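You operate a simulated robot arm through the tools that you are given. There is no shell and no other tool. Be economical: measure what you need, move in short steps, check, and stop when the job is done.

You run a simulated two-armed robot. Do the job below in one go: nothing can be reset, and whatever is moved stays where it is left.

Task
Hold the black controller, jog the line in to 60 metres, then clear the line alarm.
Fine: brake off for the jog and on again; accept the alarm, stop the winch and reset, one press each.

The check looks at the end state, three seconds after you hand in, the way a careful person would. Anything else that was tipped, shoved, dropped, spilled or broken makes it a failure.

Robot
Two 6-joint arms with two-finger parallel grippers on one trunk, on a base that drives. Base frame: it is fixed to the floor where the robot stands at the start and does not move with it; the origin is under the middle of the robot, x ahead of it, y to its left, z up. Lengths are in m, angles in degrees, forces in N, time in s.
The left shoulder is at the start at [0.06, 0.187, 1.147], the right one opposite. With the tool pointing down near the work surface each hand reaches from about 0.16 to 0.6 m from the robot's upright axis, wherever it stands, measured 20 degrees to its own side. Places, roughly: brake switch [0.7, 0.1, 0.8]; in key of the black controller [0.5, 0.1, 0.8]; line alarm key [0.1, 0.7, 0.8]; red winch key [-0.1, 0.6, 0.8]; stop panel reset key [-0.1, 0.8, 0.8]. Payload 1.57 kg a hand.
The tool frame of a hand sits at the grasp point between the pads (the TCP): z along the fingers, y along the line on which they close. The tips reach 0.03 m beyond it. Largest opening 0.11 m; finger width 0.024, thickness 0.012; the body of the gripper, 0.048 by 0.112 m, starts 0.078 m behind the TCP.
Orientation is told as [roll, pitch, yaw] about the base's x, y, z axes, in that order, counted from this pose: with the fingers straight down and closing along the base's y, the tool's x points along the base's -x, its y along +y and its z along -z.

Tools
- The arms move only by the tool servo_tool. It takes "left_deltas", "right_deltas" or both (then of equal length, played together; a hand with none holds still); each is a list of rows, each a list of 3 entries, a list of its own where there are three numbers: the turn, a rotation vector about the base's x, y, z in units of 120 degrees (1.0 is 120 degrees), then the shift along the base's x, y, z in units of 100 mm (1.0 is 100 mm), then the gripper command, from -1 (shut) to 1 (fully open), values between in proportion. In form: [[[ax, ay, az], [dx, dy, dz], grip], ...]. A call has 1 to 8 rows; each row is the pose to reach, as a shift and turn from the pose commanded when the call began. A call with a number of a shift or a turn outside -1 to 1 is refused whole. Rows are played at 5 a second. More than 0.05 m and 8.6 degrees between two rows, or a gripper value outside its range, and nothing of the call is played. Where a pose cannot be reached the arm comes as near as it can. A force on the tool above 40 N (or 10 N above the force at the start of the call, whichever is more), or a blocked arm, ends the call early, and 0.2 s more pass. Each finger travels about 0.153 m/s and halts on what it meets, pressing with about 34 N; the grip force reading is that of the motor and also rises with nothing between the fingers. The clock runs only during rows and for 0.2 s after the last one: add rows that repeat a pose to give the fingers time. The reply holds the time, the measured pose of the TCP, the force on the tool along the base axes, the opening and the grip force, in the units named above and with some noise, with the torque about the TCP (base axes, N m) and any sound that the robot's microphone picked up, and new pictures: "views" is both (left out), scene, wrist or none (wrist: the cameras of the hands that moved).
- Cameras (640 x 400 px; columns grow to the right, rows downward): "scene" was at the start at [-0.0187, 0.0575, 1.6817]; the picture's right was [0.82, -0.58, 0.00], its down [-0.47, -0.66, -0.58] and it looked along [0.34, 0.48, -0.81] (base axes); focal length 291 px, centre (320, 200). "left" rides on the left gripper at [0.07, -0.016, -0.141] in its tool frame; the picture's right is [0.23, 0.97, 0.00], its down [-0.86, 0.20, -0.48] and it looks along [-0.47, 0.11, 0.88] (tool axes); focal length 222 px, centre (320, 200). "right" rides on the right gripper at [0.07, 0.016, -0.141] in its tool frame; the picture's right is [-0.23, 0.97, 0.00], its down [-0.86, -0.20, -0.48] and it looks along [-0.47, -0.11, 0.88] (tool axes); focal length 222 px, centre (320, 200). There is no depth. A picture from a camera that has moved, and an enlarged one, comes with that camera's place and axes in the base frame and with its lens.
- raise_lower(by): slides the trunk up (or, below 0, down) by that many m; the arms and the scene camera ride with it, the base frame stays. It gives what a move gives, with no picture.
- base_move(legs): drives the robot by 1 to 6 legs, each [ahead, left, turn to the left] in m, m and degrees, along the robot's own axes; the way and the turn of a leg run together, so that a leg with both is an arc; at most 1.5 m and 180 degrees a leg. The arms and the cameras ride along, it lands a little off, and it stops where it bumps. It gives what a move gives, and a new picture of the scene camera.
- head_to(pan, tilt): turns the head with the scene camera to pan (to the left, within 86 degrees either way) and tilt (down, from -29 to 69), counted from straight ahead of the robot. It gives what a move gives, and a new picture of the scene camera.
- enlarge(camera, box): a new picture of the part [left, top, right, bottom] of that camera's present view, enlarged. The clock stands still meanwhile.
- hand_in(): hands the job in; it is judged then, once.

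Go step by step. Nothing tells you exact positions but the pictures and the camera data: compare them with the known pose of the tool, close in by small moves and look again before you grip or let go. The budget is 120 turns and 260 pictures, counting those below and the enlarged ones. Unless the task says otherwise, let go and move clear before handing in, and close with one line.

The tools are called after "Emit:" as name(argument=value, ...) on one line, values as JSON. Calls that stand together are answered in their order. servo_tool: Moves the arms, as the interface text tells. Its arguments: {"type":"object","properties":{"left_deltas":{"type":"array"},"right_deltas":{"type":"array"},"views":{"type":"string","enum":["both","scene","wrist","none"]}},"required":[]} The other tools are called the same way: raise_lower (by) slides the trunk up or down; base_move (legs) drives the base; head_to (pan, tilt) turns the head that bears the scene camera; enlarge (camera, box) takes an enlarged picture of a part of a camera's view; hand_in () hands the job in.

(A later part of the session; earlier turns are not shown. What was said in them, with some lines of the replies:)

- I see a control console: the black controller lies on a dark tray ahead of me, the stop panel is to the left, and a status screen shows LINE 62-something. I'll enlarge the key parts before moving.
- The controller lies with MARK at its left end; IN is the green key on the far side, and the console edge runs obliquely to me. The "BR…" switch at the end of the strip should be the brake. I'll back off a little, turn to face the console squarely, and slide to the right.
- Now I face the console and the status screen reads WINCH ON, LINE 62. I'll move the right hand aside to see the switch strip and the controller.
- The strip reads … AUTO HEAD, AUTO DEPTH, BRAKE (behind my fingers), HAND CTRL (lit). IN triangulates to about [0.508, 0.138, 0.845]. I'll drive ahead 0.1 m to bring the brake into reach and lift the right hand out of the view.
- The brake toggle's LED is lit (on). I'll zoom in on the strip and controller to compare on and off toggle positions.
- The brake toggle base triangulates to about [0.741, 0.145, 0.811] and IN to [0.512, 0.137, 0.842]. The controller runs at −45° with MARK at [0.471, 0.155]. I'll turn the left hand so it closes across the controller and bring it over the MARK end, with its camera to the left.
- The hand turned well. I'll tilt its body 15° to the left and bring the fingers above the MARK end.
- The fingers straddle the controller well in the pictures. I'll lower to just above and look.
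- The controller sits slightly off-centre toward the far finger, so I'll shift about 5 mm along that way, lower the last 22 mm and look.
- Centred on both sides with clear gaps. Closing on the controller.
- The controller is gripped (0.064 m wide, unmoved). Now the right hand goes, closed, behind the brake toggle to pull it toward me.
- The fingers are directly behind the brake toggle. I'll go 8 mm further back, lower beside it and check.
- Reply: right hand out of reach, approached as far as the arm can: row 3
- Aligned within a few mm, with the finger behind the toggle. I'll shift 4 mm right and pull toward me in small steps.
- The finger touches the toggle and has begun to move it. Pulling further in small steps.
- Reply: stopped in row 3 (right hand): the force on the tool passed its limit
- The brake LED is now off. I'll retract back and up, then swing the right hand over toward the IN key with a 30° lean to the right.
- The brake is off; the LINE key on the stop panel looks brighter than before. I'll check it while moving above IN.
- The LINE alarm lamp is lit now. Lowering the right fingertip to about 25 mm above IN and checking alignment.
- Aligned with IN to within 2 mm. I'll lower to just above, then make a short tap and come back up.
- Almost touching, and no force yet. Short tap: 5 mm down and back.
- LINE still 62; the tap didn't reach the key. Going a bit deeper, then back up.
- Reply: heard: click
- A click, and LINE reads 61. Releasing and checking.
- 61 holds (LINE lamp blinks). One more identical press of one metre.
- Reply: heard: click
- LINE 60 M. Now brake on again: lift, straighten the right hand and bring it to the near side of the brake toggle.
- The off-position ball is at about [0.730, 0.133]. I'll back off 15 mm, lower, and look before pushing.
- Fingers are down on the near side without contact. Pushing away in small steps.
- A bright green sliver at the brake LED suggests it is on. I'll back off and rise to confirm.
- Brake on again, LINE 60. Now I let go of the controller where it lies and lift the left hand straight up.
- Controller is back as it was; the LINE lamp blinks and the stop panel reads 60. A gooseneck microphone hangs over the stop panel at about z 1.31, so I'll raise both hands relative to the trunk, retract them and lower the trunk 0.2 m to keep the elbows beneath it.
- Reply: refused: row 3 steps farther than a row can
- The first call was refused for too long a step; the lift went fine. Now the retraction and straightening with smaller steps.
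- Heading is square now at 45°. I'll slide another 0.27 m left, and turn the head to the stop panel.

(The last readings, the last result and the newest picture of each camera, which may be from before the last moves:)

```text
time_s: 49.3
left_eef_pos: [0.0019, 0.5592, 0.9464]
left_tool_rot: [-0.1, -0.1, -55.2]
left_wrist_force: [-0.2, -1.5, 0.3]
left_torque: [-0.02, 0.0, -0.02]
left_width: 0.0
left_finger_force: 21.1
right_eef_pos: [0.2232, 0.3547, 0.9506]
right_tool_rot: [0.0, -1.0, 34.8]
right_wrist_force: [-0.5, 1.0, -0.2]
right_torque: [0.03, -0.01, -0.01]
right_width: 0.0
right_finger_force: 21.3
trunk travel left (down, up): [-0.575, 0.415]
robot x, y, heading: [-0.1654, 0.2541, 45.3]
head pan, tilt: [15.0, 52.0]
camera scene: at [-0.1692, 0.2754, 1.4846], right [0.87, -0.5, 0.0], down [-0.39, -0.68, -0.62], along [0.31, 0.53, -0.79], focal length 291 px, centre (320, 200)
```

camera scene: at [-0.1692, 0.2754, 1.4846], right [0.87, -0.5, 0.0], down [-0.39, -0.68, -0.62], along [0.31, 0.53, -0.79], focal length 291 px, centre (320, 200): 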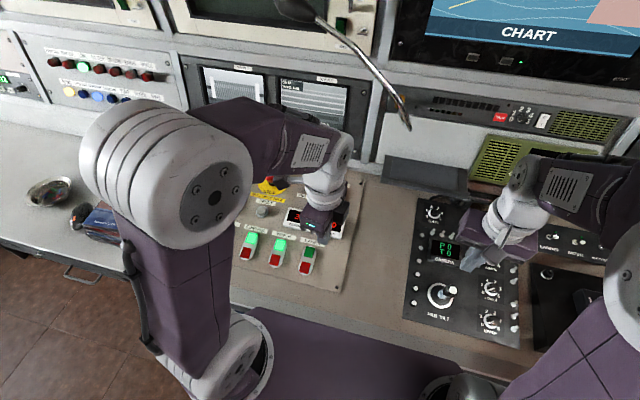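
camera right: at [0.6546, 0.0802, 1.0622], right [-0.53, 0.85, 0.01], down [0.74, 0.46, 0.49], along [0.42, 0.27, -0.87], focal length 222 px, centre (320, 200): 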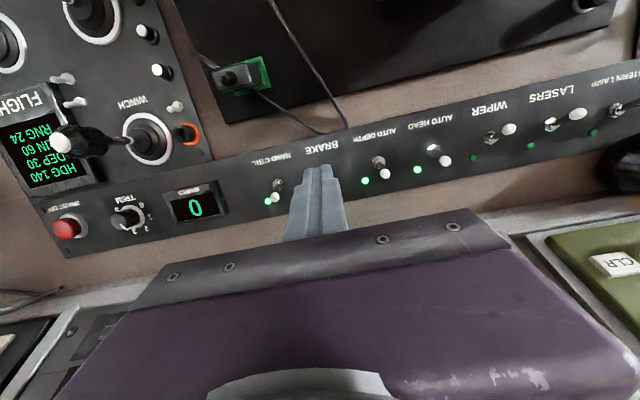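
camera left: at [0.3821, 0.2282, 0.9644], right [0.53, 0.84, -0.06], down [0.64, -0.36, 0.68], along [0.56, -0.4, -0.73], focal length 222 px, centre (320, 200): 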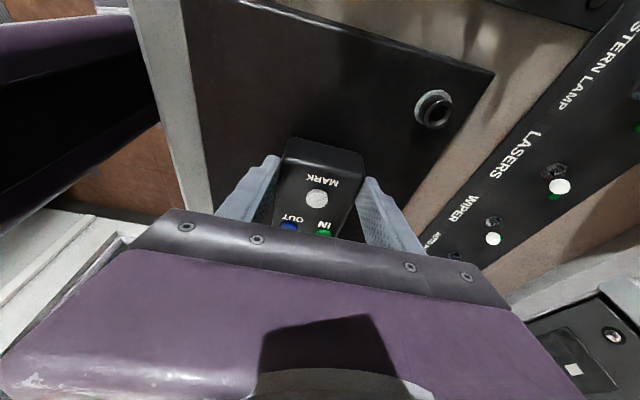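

The left hand is now over the stop panel. I'll look from its wrist camera and zoom the scene on the panel to triangulate the LINE key.

Emit:
enlarge(camera="left", box=[0, 0, 640, 400])

Emit:
enlarge(camera="scene", box=[220, 160, 380, 260])

```text
1.00 times, centred on (320, 200) of left (not enlarged: the box is as wide or as high as the picture)
camera zoom: at [-0.0498, 0.6072, 1.0871], right [0.67, 0.74, 0.0], down [0.65, -0.59, 0.48], along [0.35, -0.32, -0.88], focal length 222 px, centre (320, 200)
```

zoom: 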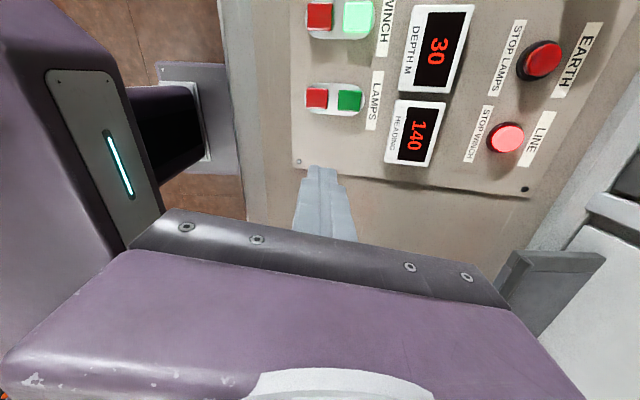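

```text
4.00 times, centred on (300, 210) of scene
camera zoom: at [-0.1692, 0.2754, 1.4846], right [0.87, -0.5, 0.0], down [-0.39, -0.68, -0.62], along [0.31, 0.53, -0.79], focal length 1163 px, centre (400, 160)
```

zoom: 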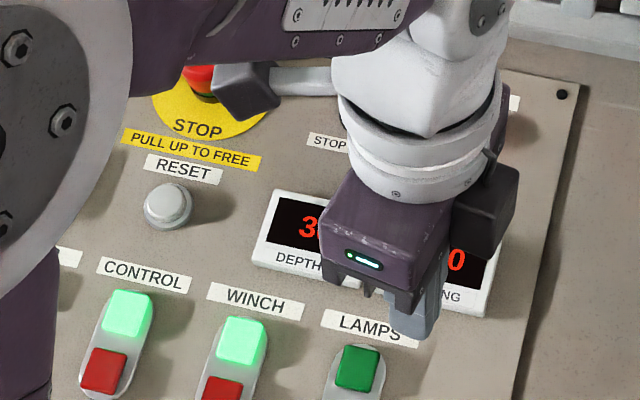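

LINE key triangulates to about [0.150, 0.735, 0.81]; the gooseneck passes above it at z≈1.2. I'll tilt the left hand 30° with its body toward me, so the wrist stays out from under the gooseneck, and approach.

Emit:
servo_tool(left_deltas=[[[0.044, -0.044, 0], [0, 0, 0], -1], [[0.088, -0.088, 0], [0.15, 0.15, 0], -1], [[0.132, -0.132, 0], [0.4, 0.4, 0], -1], [[0.177, -0.177, 0], [0.7, 0.7, 0], -1], [[0.177, -0.177, 0], [0.95, 1.0, 0], -1], [[0.177, -0.177, 0], [0.95, 1.0, 0], -1]], views="both")

```text
time_s: 50.7
left_eef_pos: [0.0968, 0.6565, 0.9476]
left_tool_rot: [29.6, 5.1, -54.0]
left_wrist_force: [0.4, 0.0, 0.5]
left_torque: [0.0, -0.04, 0.0]
left_width: 0.0
left_finger_force: 21.3
right_eef_pos: [0.2238, 0.355, 0.952]
right_tool_rot: [0.1, -1.1, 34.7]
right_wrist_force: [0.0, 0.4, 0.1]
right_torque: [0.01, 0.04, 0.0]
right_width: 0.0003
right_finger_force: 21.5
trunk travel left (down, up): [-0.575, 0.415]
robot x, y, heading: [-0.1639, 0.2576, 45.2]
head pan, tilt: [15.0, 52.0]
camera scene: at [-0.1704, 0.2747, 1.4846], right [0.87, -0.5, 0.0], down [-0.39, -0.68, -0.62], along [0.31, 0.53, -0.79], focal length 291 px, centre (320, 200)
camera left: at [-0.0047, 0.656, 1.0669], right [0.58, 0.65, 0.5], down [0.48, -0.76, 0.44], along [0.66, -0.01, -0.75], focal length 222 px, centre (320, 200)
```

scene: 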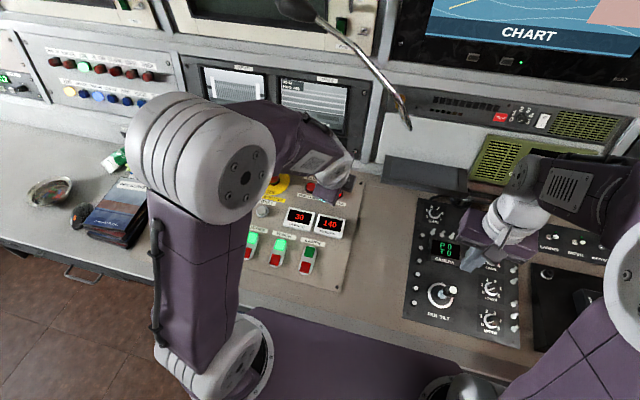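
left: 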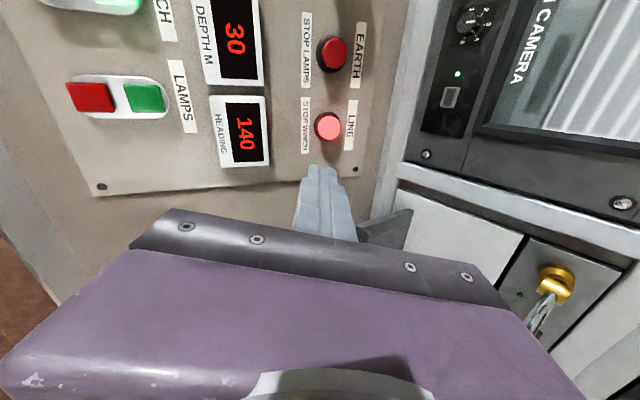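

The wrist view confirms LINE at about [0.148, 0.733]. Moving over it and lowering to about 25 mm above.

Emit:
servo_tool(left_deltas=[[[0, 0, 0], [0.24, 0.37, 0], -1], [[0, 0, 0], [0.48, 0.73, -0.1], -1], [[0, 0, 0], [0.48, 0.73, -0.5], -1], [[0, 0, 0], [0.48, 0.73, -0.72], -1], [[0, 0, 0], [0.48, 0.73, -0.72], -1]], views="both")

Emit:
enlarge(camera="left", box=[220, 80, 412, 200])

Emit:
enlarge(camera="scene", box=[280, 140, 376, 200])

```text
time_s: 51.9
left_eef_pos: [0.1445, 0.7301, 0.8757]
left_tool_rot: [29.4, 5.1, -54.0]
left_wrist_force: [0.2, -0.7, -0.7]
left_torque: [0.0, -0.01, -0.01]
left_width: 0.0001
left_finger_force: 21.5
right_eef_pos: [0.2229, 0.3548, 0.9515]
right_tool_rot: [0.1, -1.1, 34.7]
right_wrist_force: [-0.1, 0.3, -0.4]
right_torque: [-0.01, -0.03, 0.02]
right_width: 0.0001
right_finger_force: 21.5
trunk travel left (down, up): [-0.575, 0.415]
robot x, y, heading: [-0.1666, 0.2544, 45.0]
head pan, tilt: [15.0, 52.0]
camera scene: at [-0.1697, 0.2754, 1.4846], right [0.87, -0.5, 0.0], down [-0.39, -0.68, -0.62], along [0.31, 0.53, -0.79], focal length 291 px, centre (320, 200)
camera left: at [0.043, 0.7295, 0.9951], right [0.58, 0.65, 0.5], down [0.48, -0.76, 0.44], along [0.66, -0.01, -0.75], focal length 222 px, centre (320, 200)
```

scene: 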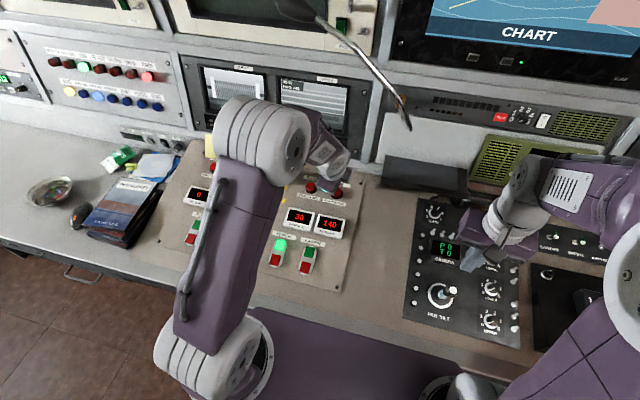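
left: 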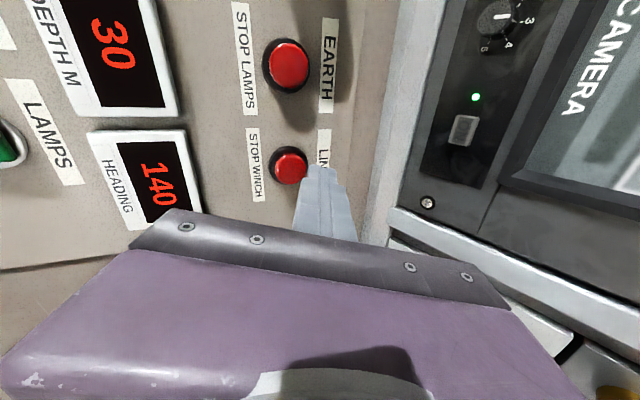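

```text
3.33 times, centred on (316, 140) of left
camera zoom: at [0.043, 0.7295, 0.9951], right [0.58, 0.65, 0.5], down [0.48, -0.76, 0.44], along [0.66, -0.01, -0.75], focal length 740 px, centre (333, 400)
```

zoom: 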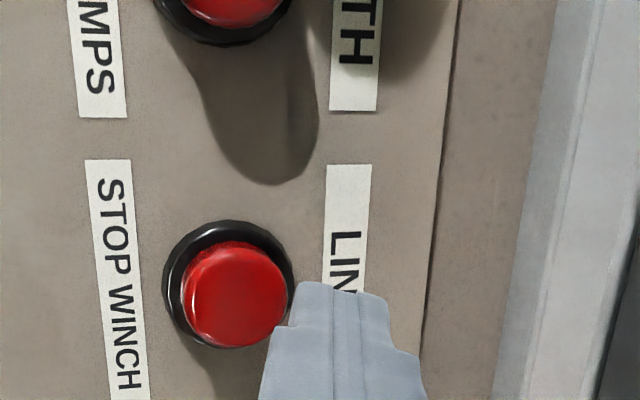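

```text
6.67 times, centred on (328, 170) of scene
camera zoom: at [-0.1697, 0.2754, 1.4846], right [0.87, -0.5, 0.0], down [-0.39, -0.68, -0.62], along [0.31, 0.53, -0.79], focal length 1938 px, centre (267, 400)
```

zoom: 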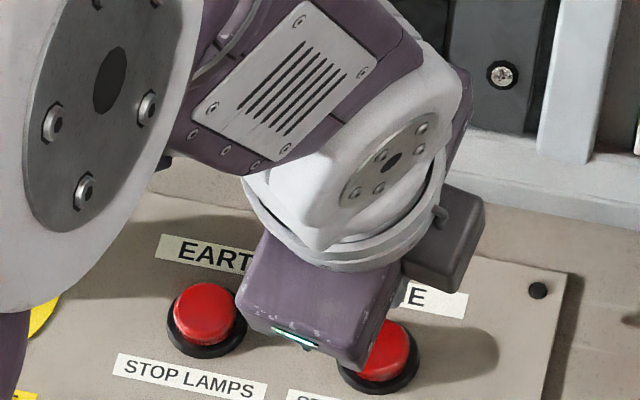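

LINE is at about [0.151, 0.732, 0.812], right beneath the fingertip. Lowering to near contact, then pressing until a click.

Emit:
servo_tool(left_deltas=[[[0, 0, 0], [0.03, -0.015, -0.12], -1], [[0, 0, 0], [0.03, -0.015, -0.24], -1], [[0, 0, 0], [0.03, -0.015, -0.28], -1], [[0, 0, 0], [0.03, -0.015, -0.28], -1]], views="none")

Emit:
enlarge(camera="left", box=[220, 80, 412, 200])

```text
time_s: 52.9
left_eef_pos: [0.1484, 0.7296, 0.8481]
left_tool_rot: [29.7, 5.1, -54.0]
left_wrist_force: [1.8, 1.6, 13.3]
left_torque: [0.0, -0.16, -0.01]
left_width: 0.0002
left_finger_force: 20.9
right_eef_pos: [0.2232, 0.3539, 0.952]
right_tool_rot: [0.1, -1.1, 34.8]
right_wrist_force: [0.2, 0.1, 0.6]
right_torque: [-0.01, 0.0, 0.03]
right_width: 0.0
right_finger_force: 21.1
trunk travel left (down, up): [-0.575, 0.415]
robot x, y, heading: [-0.1645, 0.2548, 45.4]
head pan, tilt: [15.0, 52.0]
heard: click
```

```text
3.33 times, centred on (316, 140) of left
camera zoom: at [0.0462, 0.7284, 0.9678], right [0.58, 0.65, 0.5], down [0.48, -0.76, 0.44], along [0.66, -0.01, -0.75], focal length 740 px, centre (333, 400)
```

zoom: 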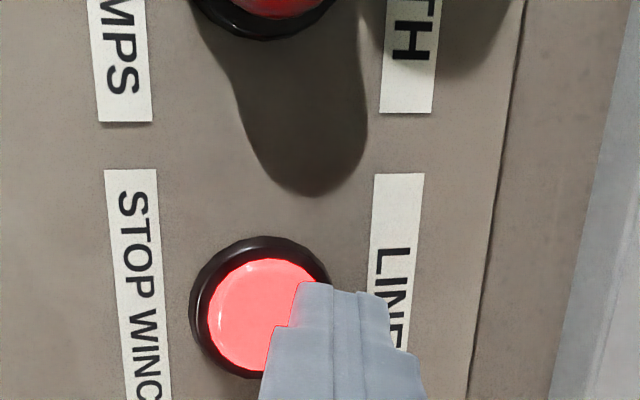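

A click came with 13 N: the LINE key is pressed once. I'll lift straight off and see whether the lamp is steady now.

Emit:
servo_tool(left_deltas=[[[0, 0, 0], [0, 0, 0.3], -1], [[0, 0, 0], [-0.1, -0.1, 0.6], -1], [[0, 0, 0], [-0.1, -0.1, 0.6], -1]], views="wrist")

Emit:
servo_tool(left_deltas=[[[0, 0, 0], [-0.2, -0.2, 0.1], -1], [[0, 0, 0], [-0.5, -0.5, 0.1], -1]], views="wrist")

```text
time_s: 53.7
left_eef_pos: [0.1374, 0.7207, 0.9054]
left_tool_rot: [29.3, 5.1, -54.1]
left_wrist_force: [-0.8, 0.2, -0.3]
left_torque: [-0.01, -0.01, 0.01]
left_width: 0.0
left_finger_force: 21.6
right_eef_pos: [0.2244, 0.3554, 0.9506]
right_tool_rot: [0.1, -1.0, 34.8]
right_wrist_force: [0.6, 0.7, -1.1]
right_torque: [-0.04, -0.04, 0.01]
right_width: 0.0
right_finger_force: 20.8
trunk travel left (down, up): [-0.575, 0.415]
robot x, y, heading: [-0.1636, 0.2541, 45.2]
head pan, tilt: [15.0, 52.0]
camera left: at [0.0362, 0.7193, 1.0264], right [0.58, 0.65, 0.5], down [0.48, -0.76, 0.44], along [0.66, -0.02, -0.75], focal length 222 px, centre (320, 200)
```

left: 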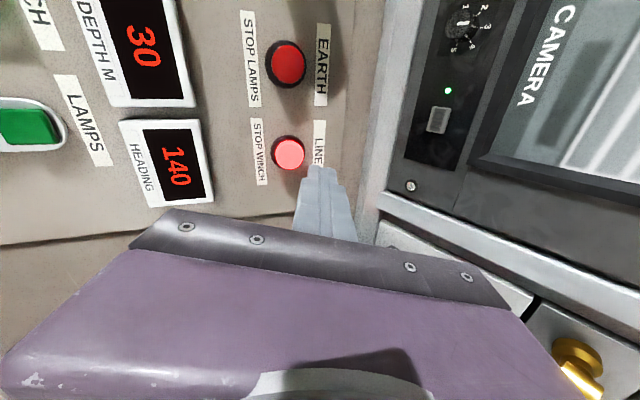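

```text
time_s: 54.3
left_eef_pos: [0.0875, 0.6686, 0.919]
left_tool_rot: [29.7, 5.1, -54.0]
left_wrist_force: [0.6, -0.4, -0.4]
left_torque: [0.0, 0.0, -0.01]
left_width: 0.0
left_finger_force: 21.1
right_eef_pos: [0.2223, 0.3543, 0.9529]
right_tool_rot: [0.1, -1.1, 34.6]
right_wrist_force: [0.1, -0.1, 0.2]
right_torque: [0.01, 0.0, 0.0]
right_width: 0.0
right_finger_force: 21.4
trunk travel left (down, up): [-0.575, 0.415]
robot x, y, heading: [-0.1653, 0.2515, 44.7]
head pan, tilt: [15.0, 52.0]
camera left: at [-0.0148, 0.667, 1.038], right [0.58, 0.65, 0.5], down [0.48, -0.76, 0.44], along [0.66, -0.01, -0.75], focal length 222 px, centre (320, 200)
```

left: 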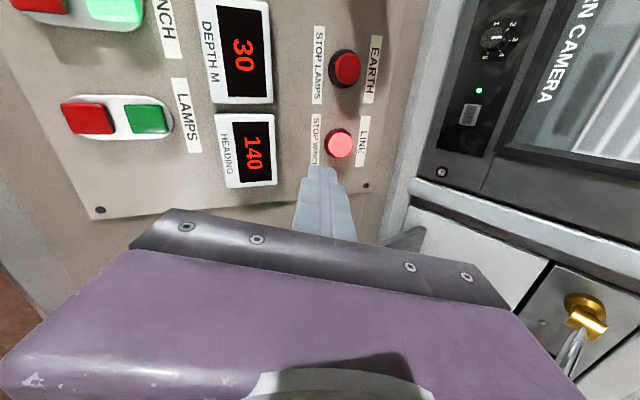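

LINE lamp is now steadily lit – accepted. Next the red WINCH key at about [-0.096, 0.62]; I'll straighten the hand and move above it.

Emit:
servo_tool(left_deltas=[[[-0.044, 0.044, 0], [-0.2, -0.05, 0.1], -1], [[-0.088, 0.088, 0], [-0.4, -0.15, 0.2], -1], [[-0.132, 0.132, 0], [-0.6, -0.25, 0.2], -1], [[-0.177, 0.177, 0], [-0.8, -0.35, 0.2], -1], [[-0.177, 0.177, 0], [-1.0, -0.49, 0.2], -1], [[-0.177, 0.177, 0], [-1.0, -0.49, 0.2], -1]], views="both")

```text
time_s: 55.7
left_eef_pos: [-0.0113, 0.6222, 0.9357]
left_tool_rot: [-0.2, -0.1, -55.3]
left_wrist_force: [-0.3, -0.6, 0.6]
left_torque: [-0.03, 0.0, -0.02]
left_width: 0.0
left_finger_force: 20.8
right_eef_pos: [0.2235, 0.3548, 0.9516]
right_tool_rot: [0.1, -1.0, 34.7]
right_wrist_force: [0.3, -0.1, -0.1]
right_torque: [0.01, 0.01, 0.01]
right_width: 0.0
right_finger_force: 21.2
trunk travel left (down, up): [-0.575, 0.415]
robot x, y, heading: [-0.1618, 0.2579, 45.2]
head pan, tilt: [15.0, 52.0]
camera scene: at [-0.1687, 0.2764, 1.4846], right [0.87, -0.5, 0.0], down [-0.39, -0.68, -0.62], along [0.31, 0.53, -0.79], focal length 291 px, centre (320, 200)
camera left: at [-0.0638, 0.6703, 1.0767], right [0.67, 0.74, 0.0], down [0.65, -0.59, 0.48], along [0.35, -0.32, -0.88], focal length 222 px, centre (320, 200)
```

scene: 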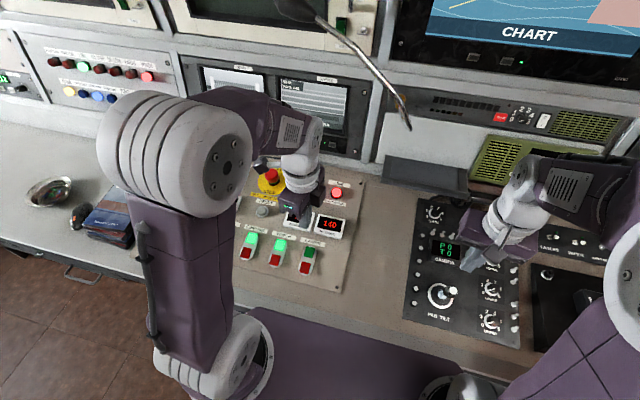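
left: 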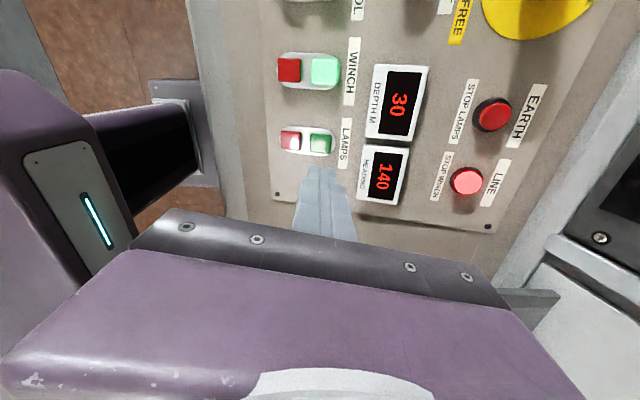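

I need a tighter fix on the red WINCH key; zooming both cameras.

Emit:
enlarge(camera="scene", box=[232, 200, 328, 280])

Emit:
enlarge(camera="left", box=[220, 20, 412, 140])

```text
5.00 times, centred on (280, 240) of scene
camera zoom: at [-0.1687, 0.2764, 1.4846], right [0.87, -0.5, 0.0], down [-0.39, -0.68, -0.62], along [0.31, 0.53, -0.79], focal length 1454 px, centre (520, 0)
```

zoom: 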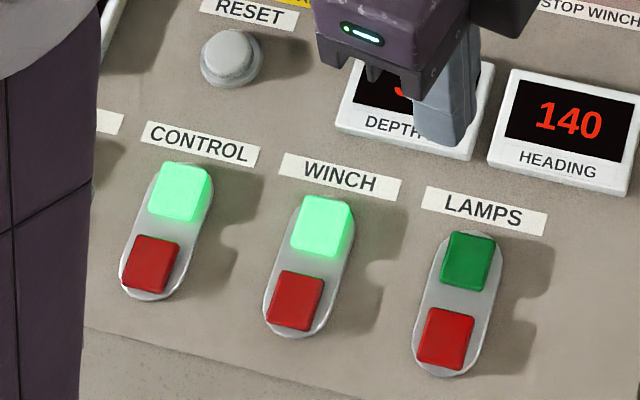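

```text
3.33 times, centred on (316, 80) of left
camera zoom: at [-0.0638, 0.6703, 1.0767], right [0.67, 0.74, 0.0], down [0.65, -0.59, 0.48], along [0.35, -0.32, -0.88], focal length 740 px, centre (333, 600)
```

zoom: 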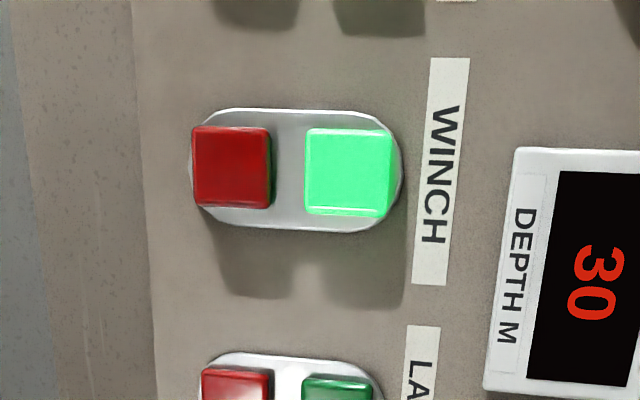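

Using three views, the panel slopes: red WINCH key at about [-0.097, 0.6495, 0.755], RESET at about [-0.067, 0.803, 0.782]. Moving over the red WINCH key.

Emit:
servo_tool(left_deltas=[[[0, 0, 0], [-0.4, 0.13, 0], -1], [[0, 0, 0], [-0.86, 0.27, 0], -1], [[0, 0, 0], [-0.86, 0.27, -0.4], -1], [[0, 0, 0], [-0.86, 0.27, -0.9], -1], [[0, 0, 0], [-0.86, 0.27, -1.0], -1], [[0, 0, 0], [-0.86, 0.27, -1.0], -1]], views="both")

Emit:
enlarge(camera="left", box=[220, 80, 412, 200])

Emit:
enlarge(camera="scene", box=[232, 200, 328, 280])

```text
time_s: 57.1
left_eef_pos: [-0.0975, 0.6494, 0.8355]
left_tool_rot: [-0.3, -0.1, -55.2]
left_wrist_force: [-0.7, -0.5, 0.4]
left_torque: [-0.01, 0.03, -0.02]
left_width: 0.0001
left_finger_force: 21.2
right_eef_pos: [0.2234, 0.3553, 0.9515]
right_tool_rot: [0.0, -1.0, 34.7]
right_wrist_force: [0.6, 0.6, -0.6]
right_torque: [-0.01, 0.0, -0.02]
right_width: 0.0001
right_finger_force: 20.8
trunk travel left (down, up): [-0.575, 0.415]
robot x, y, heading: [-0.163, 0.2537, 45.1]
head pan, tilt: [15.0, 52.0]
camera scene: at [-0.1693, 0.2759, 1.4846], right [0.87, -0.5, 0.0], down [-0.39, -0.68, -0.62], along [0.31, 0.53, -0.79], focal length 291 px, centre (320, 200)
camera left: at [-0.1503, 0.6971, 0.9763], right [0.67, 0.74, 0.0], down [0.65, -0.59, 0.48], along [0.35, -0.32, -0.88], focal length 222 px, centre (320, 200)
```

scene: 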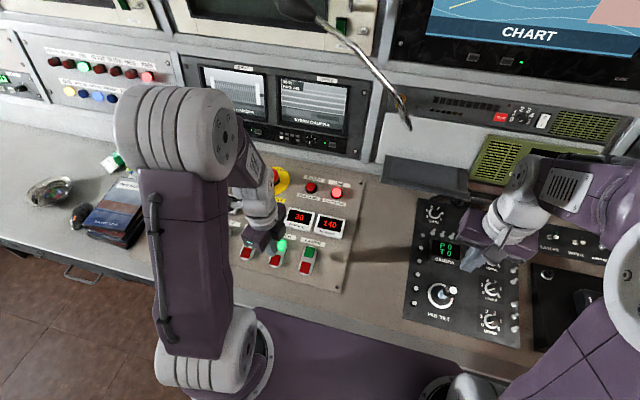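
left: 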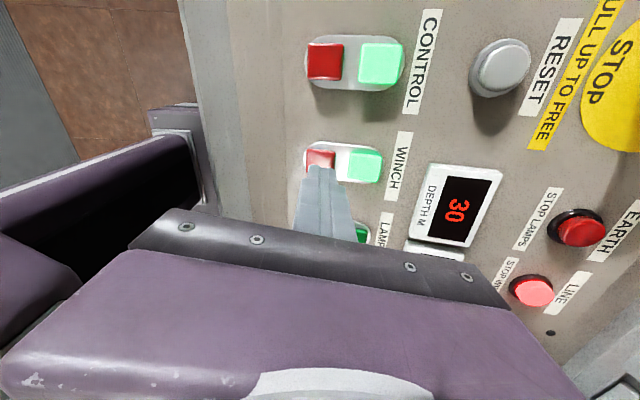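

```text
3.33 times, centred on (316, 140) of left
camera zoom: at [-0.1503, 0.6971, 0.9763], right [0.67, 0.74, 0.0], down [0.65, -0.59, 0.48], along [0.35, -0.32, -0.88], focal length 740 px, centre (333, 400)
```

zoom: 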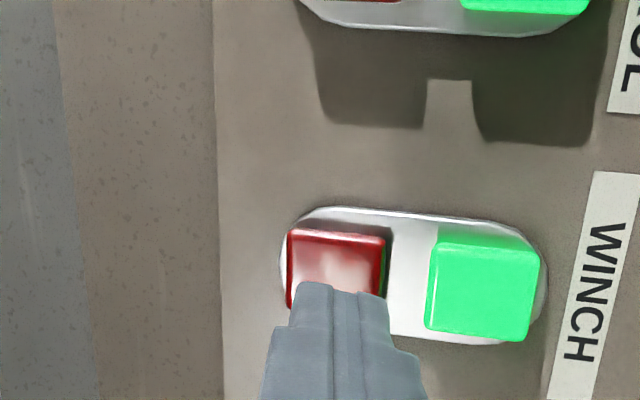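

```text
5.00 times, centred on (280, 240) of scene
camera zoom: at [-0.1693, 0.2759, 1.4846], right [0.87, -0.5, 0.0], down [-0.39, -0.68, -0.62], along [0.31, 0.53, -0.79], focal length 1454 px, centre (520, 0)
```

zoom: 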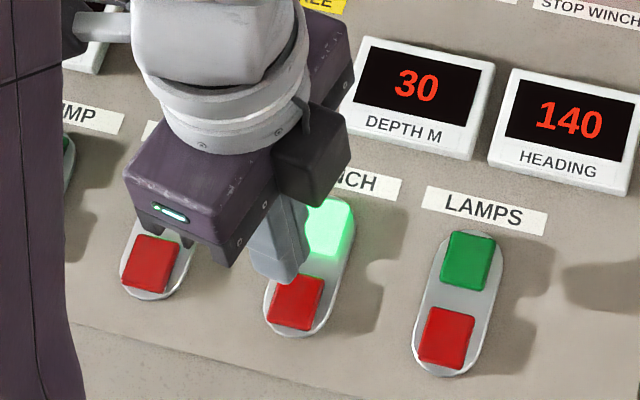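

Alignment is good. Lowering to near the key top, then pressing gently.

Emit:
servo_tool(left_deltas=[[[0, 0, 0], [0.015, -0.01, -0.2], -1], [[0, 0, 0], [0.015, -0.01, -0.4], -1], [[0, 0, 0], [0.015, -0.01, -0.45], -1], [[0, 0, 0], [0.015, -0.01, -0.48], -1]], views="wrist")

```text
time_s: 58.1
left_eef_pos: [-0.096, 0.6467, 0.7927]
left_tool_rot: [0.5, 0.2, -55.3]
left_wrist_force: [-5.6, -5.5, 35.0]
left_torque: [0.3, 0.04, 0.01]
left_width: 0.0001
left_finger_force: 21.1
right_eef_pos: [0.2227, 0.3522, 0.9539]
right_tool_rot: [0.3, -1.2, 34.8]
right_wrist_force: [-1.3, -0.1, 0.9]
right_torque: [0.01, -0.05, -0.03]
right_width: 0.0
right_finger_force: 21.6
trunk travel left (down, up): [-0.575, 0.415]
robot x, y, heading: [-0.1652, 0.2539, 45.3]
head pan, tilt: [15.0, 52.0]
heard: click
stopped in row 4 (left hand): the force on the tool passed its limit (the readings are from after the stop); the commanded pose is now the measured one
camera left: at [-0.149, 0.6945, 0.9337], right [0.67, 0.74, 0.01], down [0.65, -0.59, 0.48], along [0.36, -0.31, -0.88], focal length 222 px, centre (320, 200)
```

left: 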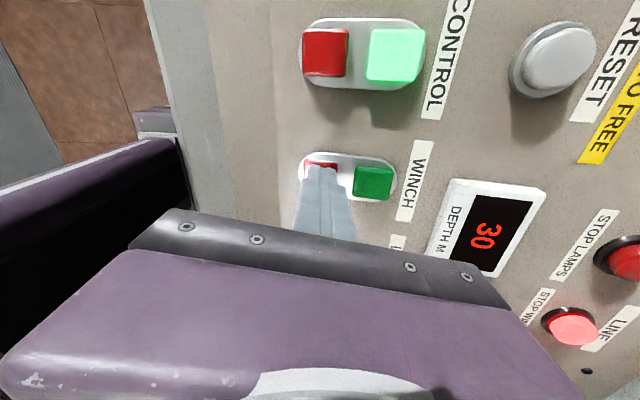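

Clicked; the WINCH green lamp is out. Lifting straight up and tilting slightly toward me (away from the STOP mushroom), then toward RESET.

Emit:
servo_tool(left_deltas=[[[0, 0, 0], [0, 0, 0.4], -1], [[0, 0, 0], [0, 0, 0.8], -1], [[0.04, -0.04, 0], [0.05, 0.2, 1.0], -1], [[0.08, -0.08, 0], [0.1, 0.45, 1.0], -1], [[0.118, -0.118, 0], [0.2, 0.7, 1.0], -1], [[0.118, -0.118, 0], [0.3, 1.0, 1.0], -1], [[0.118, -0.118, 0], [0.3, 1.0, 1.0], -1]], views="both")

Emit:
enlarge(camera="left", box=[160, 0, 480, 200])

```text
time_s: 59.7
left_eef_pos: [-0.0667, 0.7501, 0.8915]
left_tool_rot: [20.1, 3.6, -54.6]
left_wrist_force: [-0.6, 0.6, -0.5]
left_torque: [0.02, -0.01, 0.02]
left_width: 0.0
left_finger_force: 21.5
right_eef_pos: [0.2233, 0.3548, 0.9528]
right_tool_rot: [0.1, -1.1, 34.7]
right_wrist_force: [-0.4, 0.1, -0.3]
right_torque: [0.02, -0.02, 0.0]
right_width: 0.0001
right_finger_force: 21.2
trunk travel left (down, up): [-0.575, 0.415]
robot x, y, heading: [-0.1625, 0.2525, 45.4]
head pan, tilt: [15.0, 52.0]
camera scene: at [-0.1698, 0.2747, 1.4846], right [0.87, -0.5, 0.0], down [-0.39, -0.68, -0.62], along [0.31, 0.54, -0.79], focal length 291 px, centre (320, 200)
camera left: at [-0.1529, 0.7628, 1.0219], right [0.63, 0.7, 0.35], down [0.53, -0.71, 0.46], along [0.57, -0.1, -0.82], focal length 222 px, centre (320, 200)
```

scene: 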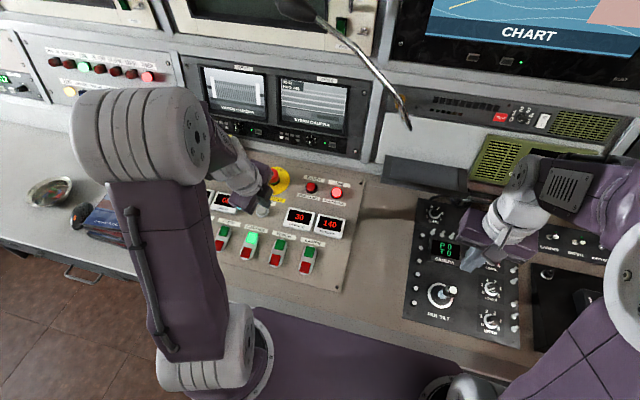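
left: 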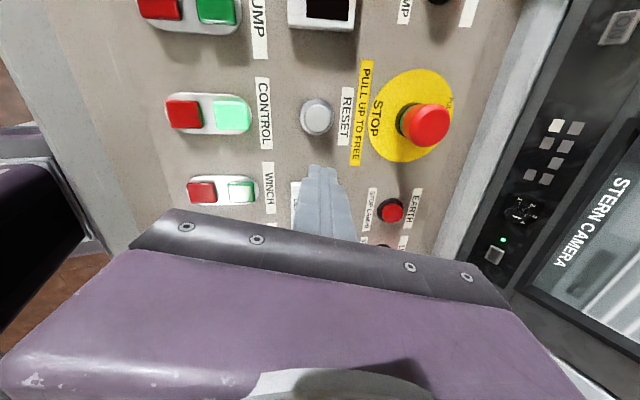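

```text
2.00 times, centred on (320, 100) of left
camera zoom: at [-0.1529, 0.7628, 1.0219], right [0.63, 0.7, 0.35], down [0.53, -0.71, 0.46], along [0.57, -0.1, -0.82], focal length 444 px, centre (320, 400)
```

zoom: 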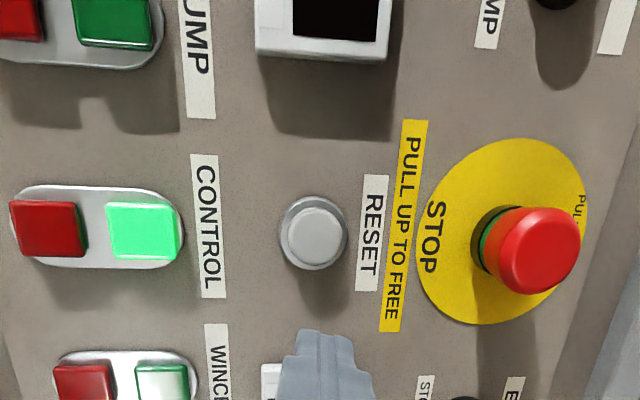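

RESET confirmed at [-0.068, 0.802, 0.784]. Moving over it and lowering to about 20 mm above.

Emit:
servo_tool(left_deltas=[[[0, 0, 0], [0, 0.25, 0], -1], [[0, 0, 0], [0, 0.52, 0], -1], [[0, 0, 0], [0, 0.52, -0.3], -1], [[0, 0, 0], [0, 0.52, -0.5], -1], [[0, 0, 0], [0, 0.52, -0.5], -1]], views="wrist")

Emit:
enlarge(camera="left", box=[220, 80, 412, 200])

Emit:
enlarge(camera="scene", box=[200, 150, 296, 230])

```text
time_s: 60.9
left_eef_pos: [-0.0657, 0.8006, 0.8412]
left_tool_rot: [20.1, 3.7, -54.7]
left_wrist_force: [-0.7, 0.0, -0.2]
left_torque: [0.02, -0.02, -0.02]
left_width: 0.0
left_finger_force: 21.4
right_eef_pos: [0.2235, 0.3548, 0.9514]
right_tool_rot: [0.1, -1.0, 34.7]
right_wrist_force: [-0.5, 0.1, 0.3]
right_torque: [0.04, 0.02, 0.0]
right_width: 0.0003
right_finger_force: 21.7
trunk travel left (down, up): [-0.575, 0.415]
robot x, y, heading: [-0.1614, 0.2553, 45.0]
head pan, tilt: [15.0, 52.0]
camera left: at [-0.1526, 0.8144, 0.9706], right [0.63, 0.7, 0.35], down [0.53, -0.71, 0.46], along [0.57, -0.11, -0.82], focal length 222 px, centre (320, 200)
```

left: 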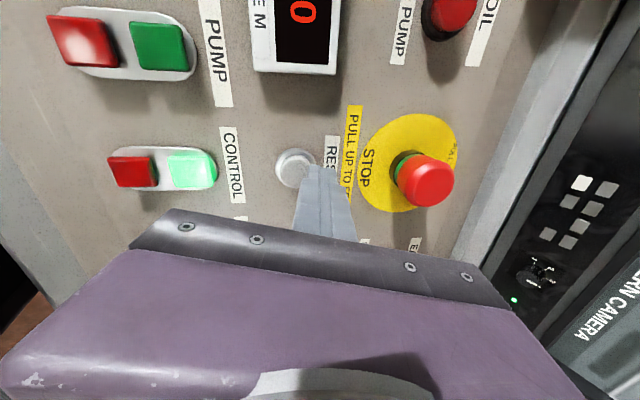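

```text
3.33 times, centred on (316, 140) of left
camera zoom: at [-0.1526, 0.8144, 0.9706], right [0.63, 0.7, 0.35], down [0.53, -0.71, 0.46], along [0.57, -0.11, -0.82], focal length 740 px, centre (333, 400)
```

zoom: 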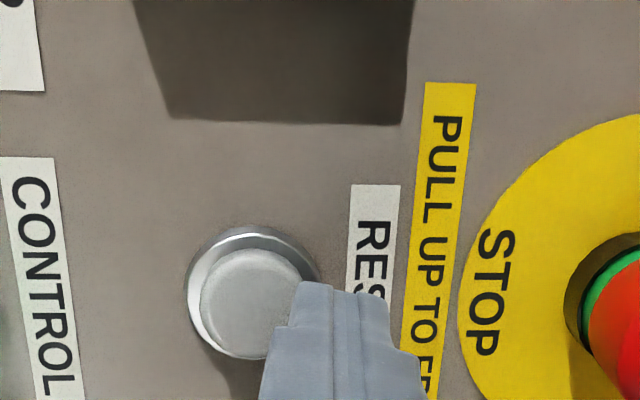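

```text
5.00 times, centred on (248, 190) of scene
camera zoom: at [-0.1695, 0.2754, 1.4846], right [0.87, -0.5, 0.0], down [-0.39, -0.68, -0.62], along [0.31, 0.53, -0.79], focal length 1454 px, centre (680, 250)
```

zoom: 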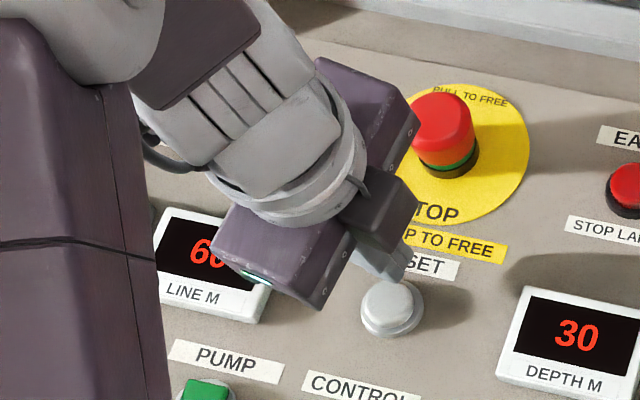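

Well aligned. Pressing RESET in small steps.

Emit:
servo_tool(left_deltas=[[[0, 0, 0], [0, -0.01, -0.12], -1], [[0, 0, 0], [0, -0.01, -0.2], -1], [[0, 0, 0], [0, -0.01, -0.23], -1], [[0, 0, 0], [0, -0.01, -0.25], -1]], views="wrist")

```text
time_s: 61.8
left_eef_pos: [-0.065, 0.8004, 0.8229]
left_tool_rot: [20.8, 4.1, -54.5]
left_wrist_force: [-4.9, -11.0, 24.9]
left_torque: [-0.49, -0.01, -0.06]
left_width: 0.0
left_finger_force: 21.5
right_eef_pos: [0.2227, 0.351, 0.9533]
right_tool_rot: [0.3, -1.4, 34.7]
right_wrist_force: [0.5, -0.4, -0.6]
right_torque: [0.02, 0.01, -0.03]
right_width: 0.0001
right_finger_force: 21.4
trunk travel left (down, up): [-0.575, 0.415]
robot x, y, heading: [-0.1666, 0.2537, 45.1]
head pan, tilt: [15.0, 52.0]
heard: click
stopped in row 4 (left hand): the force on the tool passed its limit (the readings are from after the stop); the commanded pose is now the measured one
camera left: at [-0.1528, 0.8122, 0.9531], right [0.62, 0.69, 0.36], down [0.53, -0.71, 0.46], along [0.57, -0.09, -0.81], focal length 222 px, centre (320, 200)
```

left: 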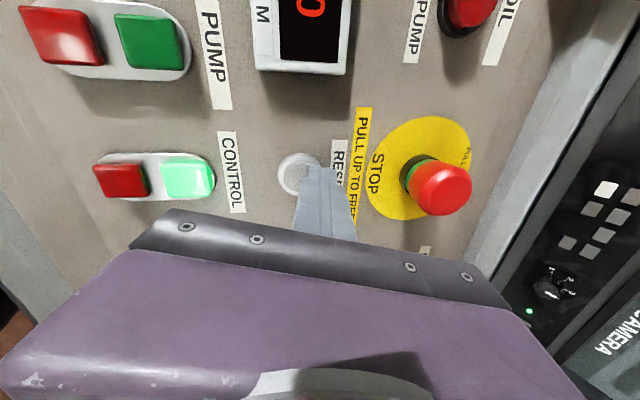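

RESET clicked once. Lifting straight up and withdrawing toward me, then checking the panel.

Emit:
servo_tool(left_deltas=[[[0, 0, 0], [0, 0, 0.4], -1], [[0, 0, 0], [0, 0, 0.8], -1], [[0, 0, 0], [-0.2, -0.2, 1.0], -1], [[0, 0, 0], [-0.5, -0.5, 1.0], -1], [[0, 0, 0], [-0.8, -0.8, 1.0], -1], [[0, 0, 0], [-1.0, -1.0, 1.0], -1]], views="scene")

Emit:
enlarge(camera="scene", box=[190, 150, 366, 290])

Emit:
enlarge(camera="scene", box=[0, 20, 200, 145])

```text
time_s: 63.2
left_eef_pos: [-0.165, 0.7022, 0.9191]
left_tool_rot: [20.6, 4.0, -54.6]
left_wrist_force: [-0.2, 0.1, 0.0]
left_torque: [0.0, 0.02, 0.01]
left_width: 0.0
left_finger_force: 21.4
right_eef_pos: [0.2243, 0.3541, 0.9519]
right_tool_rot: [0.1, -1.1, 34.8]
right_wrist_force: [0.2, 0.1, 0.0]
right_torque: [0.0, 0.01, 0.0]
right_width: 0.0
right_finger_force: 21.3
trunk travel left (down, up): [-0.575, 0.415]
robot x, y, heading: [-0.1663, 0.2564, 45.1]
head pan, tilt: [15.0, 52.0]
camera scene: at [-0.1699, 0.275, 1.4846], right [0.87, -0.5, 0.0], down [-0.39, -0.68, -0.62], along [0.31, 0.53, -0.79], focal length 291 px, centre (320, 200)
```

scene: 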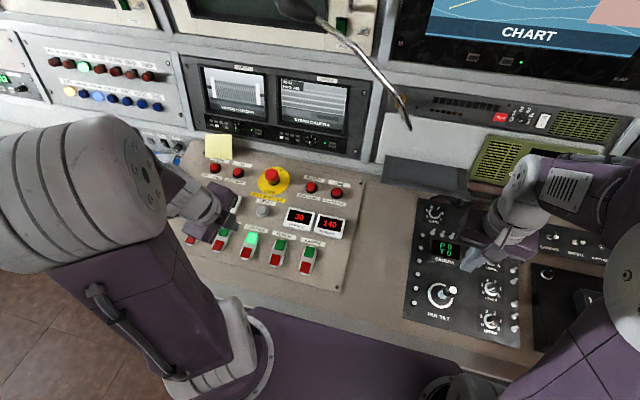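

```text
2.86 times, centred on (278, 220) of scene
camera zoom: at [-0.1699, 0.275, 1.4846], right [0.87, -0.5, 0.0], down [-0.39, -0.68, -0.62], along [0.31, 0.53, -0.79], focal length 831 px, centre (440, 143)
```

zoom: 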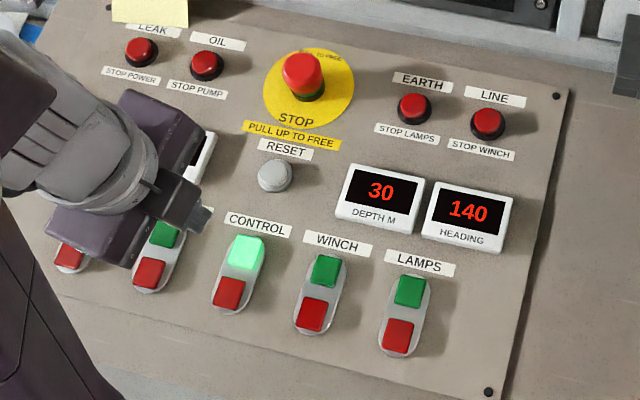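

```text
3.20 times, centred on (100, 82) of scene
camera zoom: at [-0.1699, 0.275, 1.4846], right [0.87, -0.5, 0.0], down [-0.39, -0.68, -0.62], along [0.31, 0.53, -0.79], focal length 930 px, centre (1024, 576)
```

zoom: 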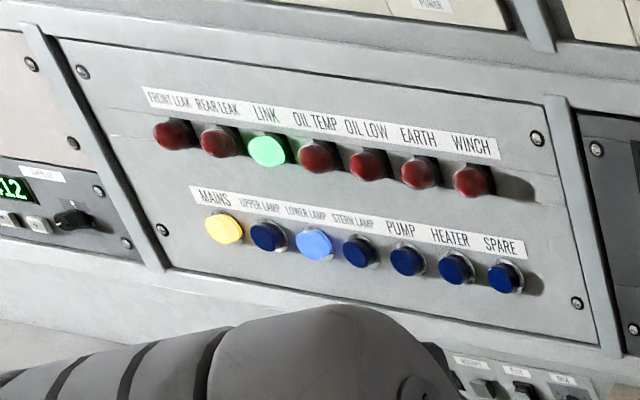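

The LINE lamp is dark, the WINCH alarm indicator is dark and the winch is off. A last look at the brake, controller and line figure, plus a second look to exclude a blink.

Emit:
head_to(pan=-35, tilt=30)

Emit:
enlarge(camera="scene", box=[160, 180, 480, 380])

Emit:
head_to(pan=10, tilt=45)

```text
time_s: 64.4
left_eef_pos: [-0.1643, 0.7042, 0.9193]
left_tool_rot: [20.5, 4.0, -54.5]
left_wrist_force: [-0.4, 0.2, 0.1]
left_torque: [0.02, 0.02, -0.05]
left_width: 0.0
left_finger_force: 21.0
right_eef_pos: [0.2228, 0.3553, 0.9516]
right_tool_rot: [0.1, -0.9, 34.6]
right_wrist_force: [0.4, -0.3, -0.3]
right_torque: [0.0, 0.01, 0.03]
right_width: 0.0
right_finger_force: 21.3
trunk travel left (down, up): [-0.575, 0.415]
robot x, y, heading: [-0.1636, 0.2553, 44.9]
head pan, tilt: [-35.0, 30.0]
camera scene: at [-0.1178, 0.2268, 1.5168], right [0.18, -0.98, 0.0], down [-0.49, -0.09, -0.87], along [0.85, 0.15, -0.5], focal length 291 px, centre (320, 200)
```

scene: 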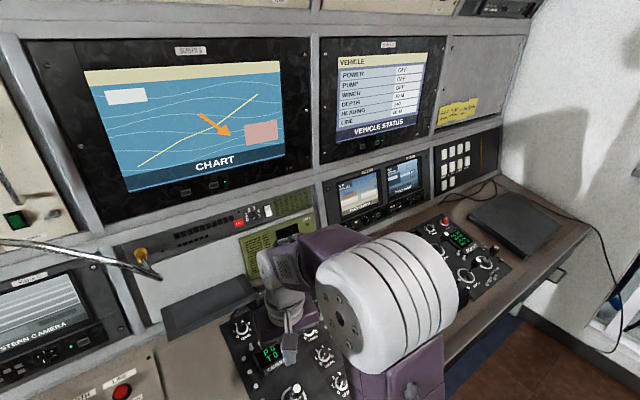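

```text
2.00 times, centred on (320, 280) of scene
camera zoom: at [-0.1178, 0.2268, 1.5168], right [0.18, -0.98, 0.0], down [-0.49, -0.09, -0.87], along [0.85, 0.15, -0.5], focal length 581 px, centre (320, 40)
```

zoom: 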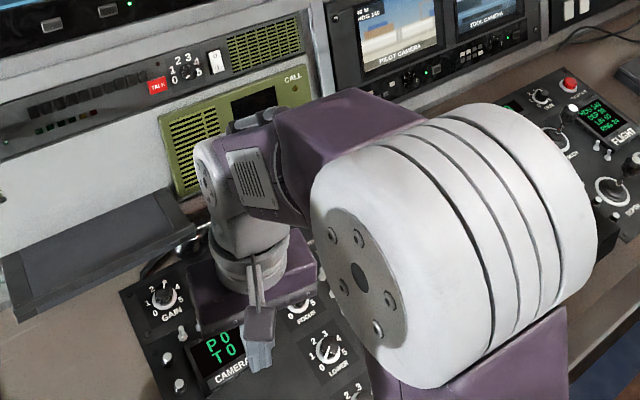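

```text
time_s: 65.5
left_eef_pos: [-0.1652, 0.7037, 0.9182]
left_tool_rot: [20.5, 3.9, -54.5]
left_wrist_force: [-0.6, 0.0, 0.6]
left_torque: [0.0, -0.03, -0.02]
left_width: 0.0
left_finger_force: 21.1
right_eef_pos: [0.2233, 0.3548, 0.9518]
right_tool_rot: [0.2, -1.0, 34.8]
right_wrist_force: [-0.3, -1.0, -0.4]
right_torque: [-0.02, 0.0, -0.05]
right_width: 0.0
right_finger_force: 21.0
trunk travel left (down, up): [-0.575, 0.415]
robot x, y, heading: [-0.163, 0.2556, 45.2]
head pan, tilt: [10.0, 45.0]
camera scene: at [-0.1603, 0.2773, 1.4942], right [0.82, -0.57, 0.0], down [-0.4, -0.58, -0.71], along [0.4, 0.58, -0.71], focal length 291 px, centre (320, 200)
```

scene: 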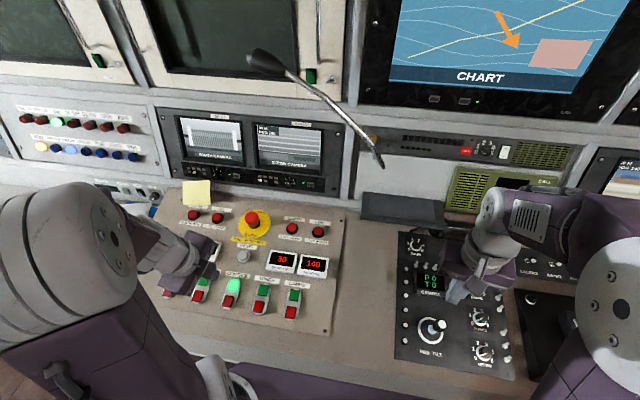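

The alarm stays dark. One last zoom on the panel display to be sure of the numbers.

Emit:
enlarge(camera="scene", box=[160, 180, 352, 300])

Emit:
head_to(pan=-35, tilt=25)

Emit:
enlarge(camera="scene", box=[320, 60, 448, 180])

```text
3.33 times, centred on (256, 240) of scene
camera zoom: at [-0.1603, 0.2773, 1.4942], right [0.82, -0.57, 0.0], down [-0.4, -0.58, -0.71], along [0.4, 0.58, -0.71], focal length 969 px, centre (533, 67)
```

zoom: 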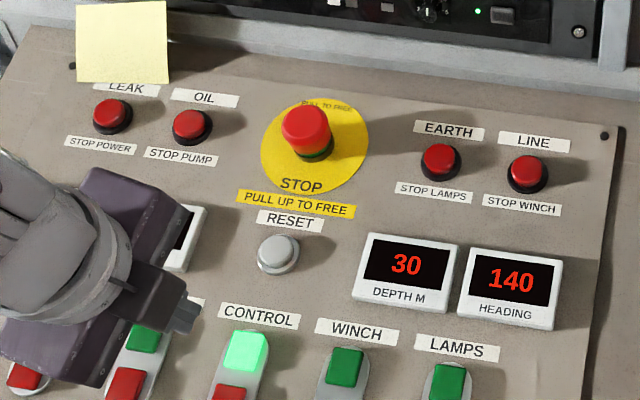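

```text
time_s: 66.7
left_eef_pos: [-0.1649, 0.7037, 0.9194]
left_tool_rot: [20.4, 4.0, -54.4]
left_wrist_force: [-0.1, 0.1, 0.1]
left_torque: [0.0, -0.02, -0.01]
left_width: 0.0
left_finger_force: 21.3
right_eef_pos: [0.2228, 0.3548, 0.9512]
right_tool_rot: [0.2, -1.0, 34.7]
right_wrist_force: [0.4, -0.4, -0.7]
right_torque: [-0.05, -0.01, 0.0]
right_width: 0.0
right_finger_force: 21.9
trunk travel left (down, up): [-0.575, 0.415]
robot x, y, heading: [-0.165, 0.2523, 45.1]
head pan, tilt: [-35.0, 25.0]
camera scene: at [-0.1161, 0.227, 1.5247], right [0.18, -0.98, 0.0], down [-0.42, -0.08, -0.91], along [0.89, 0.16, -0.42], focal length 291 px, centre (320, 200)
```

scene: 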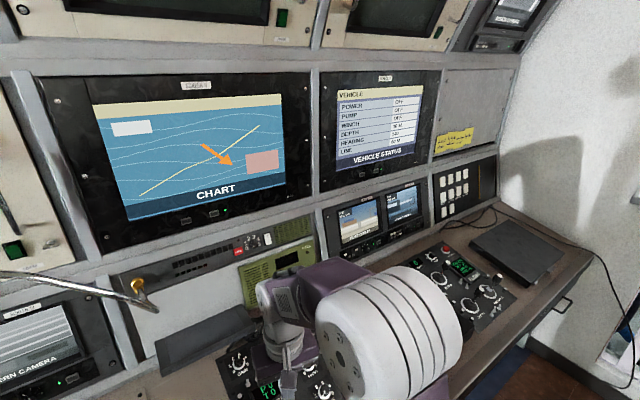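

```text
3.33 times, centred on (384, 120) of scene
camera zoom: at [-0.1161, 0.227, 1.5247], right [0.18, -0.98, 0.0], down [-0.42, -0.08, -0.91], along [0.89, 0.16, -0.42], focal length 969 px, centre (107, 467)
```

zoom: 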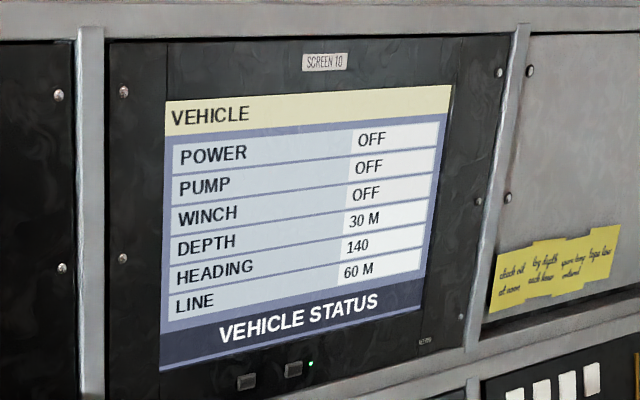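

The status screen shows WINCH OFF and LINE 60 M, the alarm lamps are dark, the brake was last seen on, and both hands are clear. Handing in.

Emit:
hand_in()

```text
The job is handed in.
```

The line is jogged in to 60 m with the brake back on, and the line alarm is cleared with one press each of accept, winch stop and reset. The winch is off and the controller is back on its tray where it lay.
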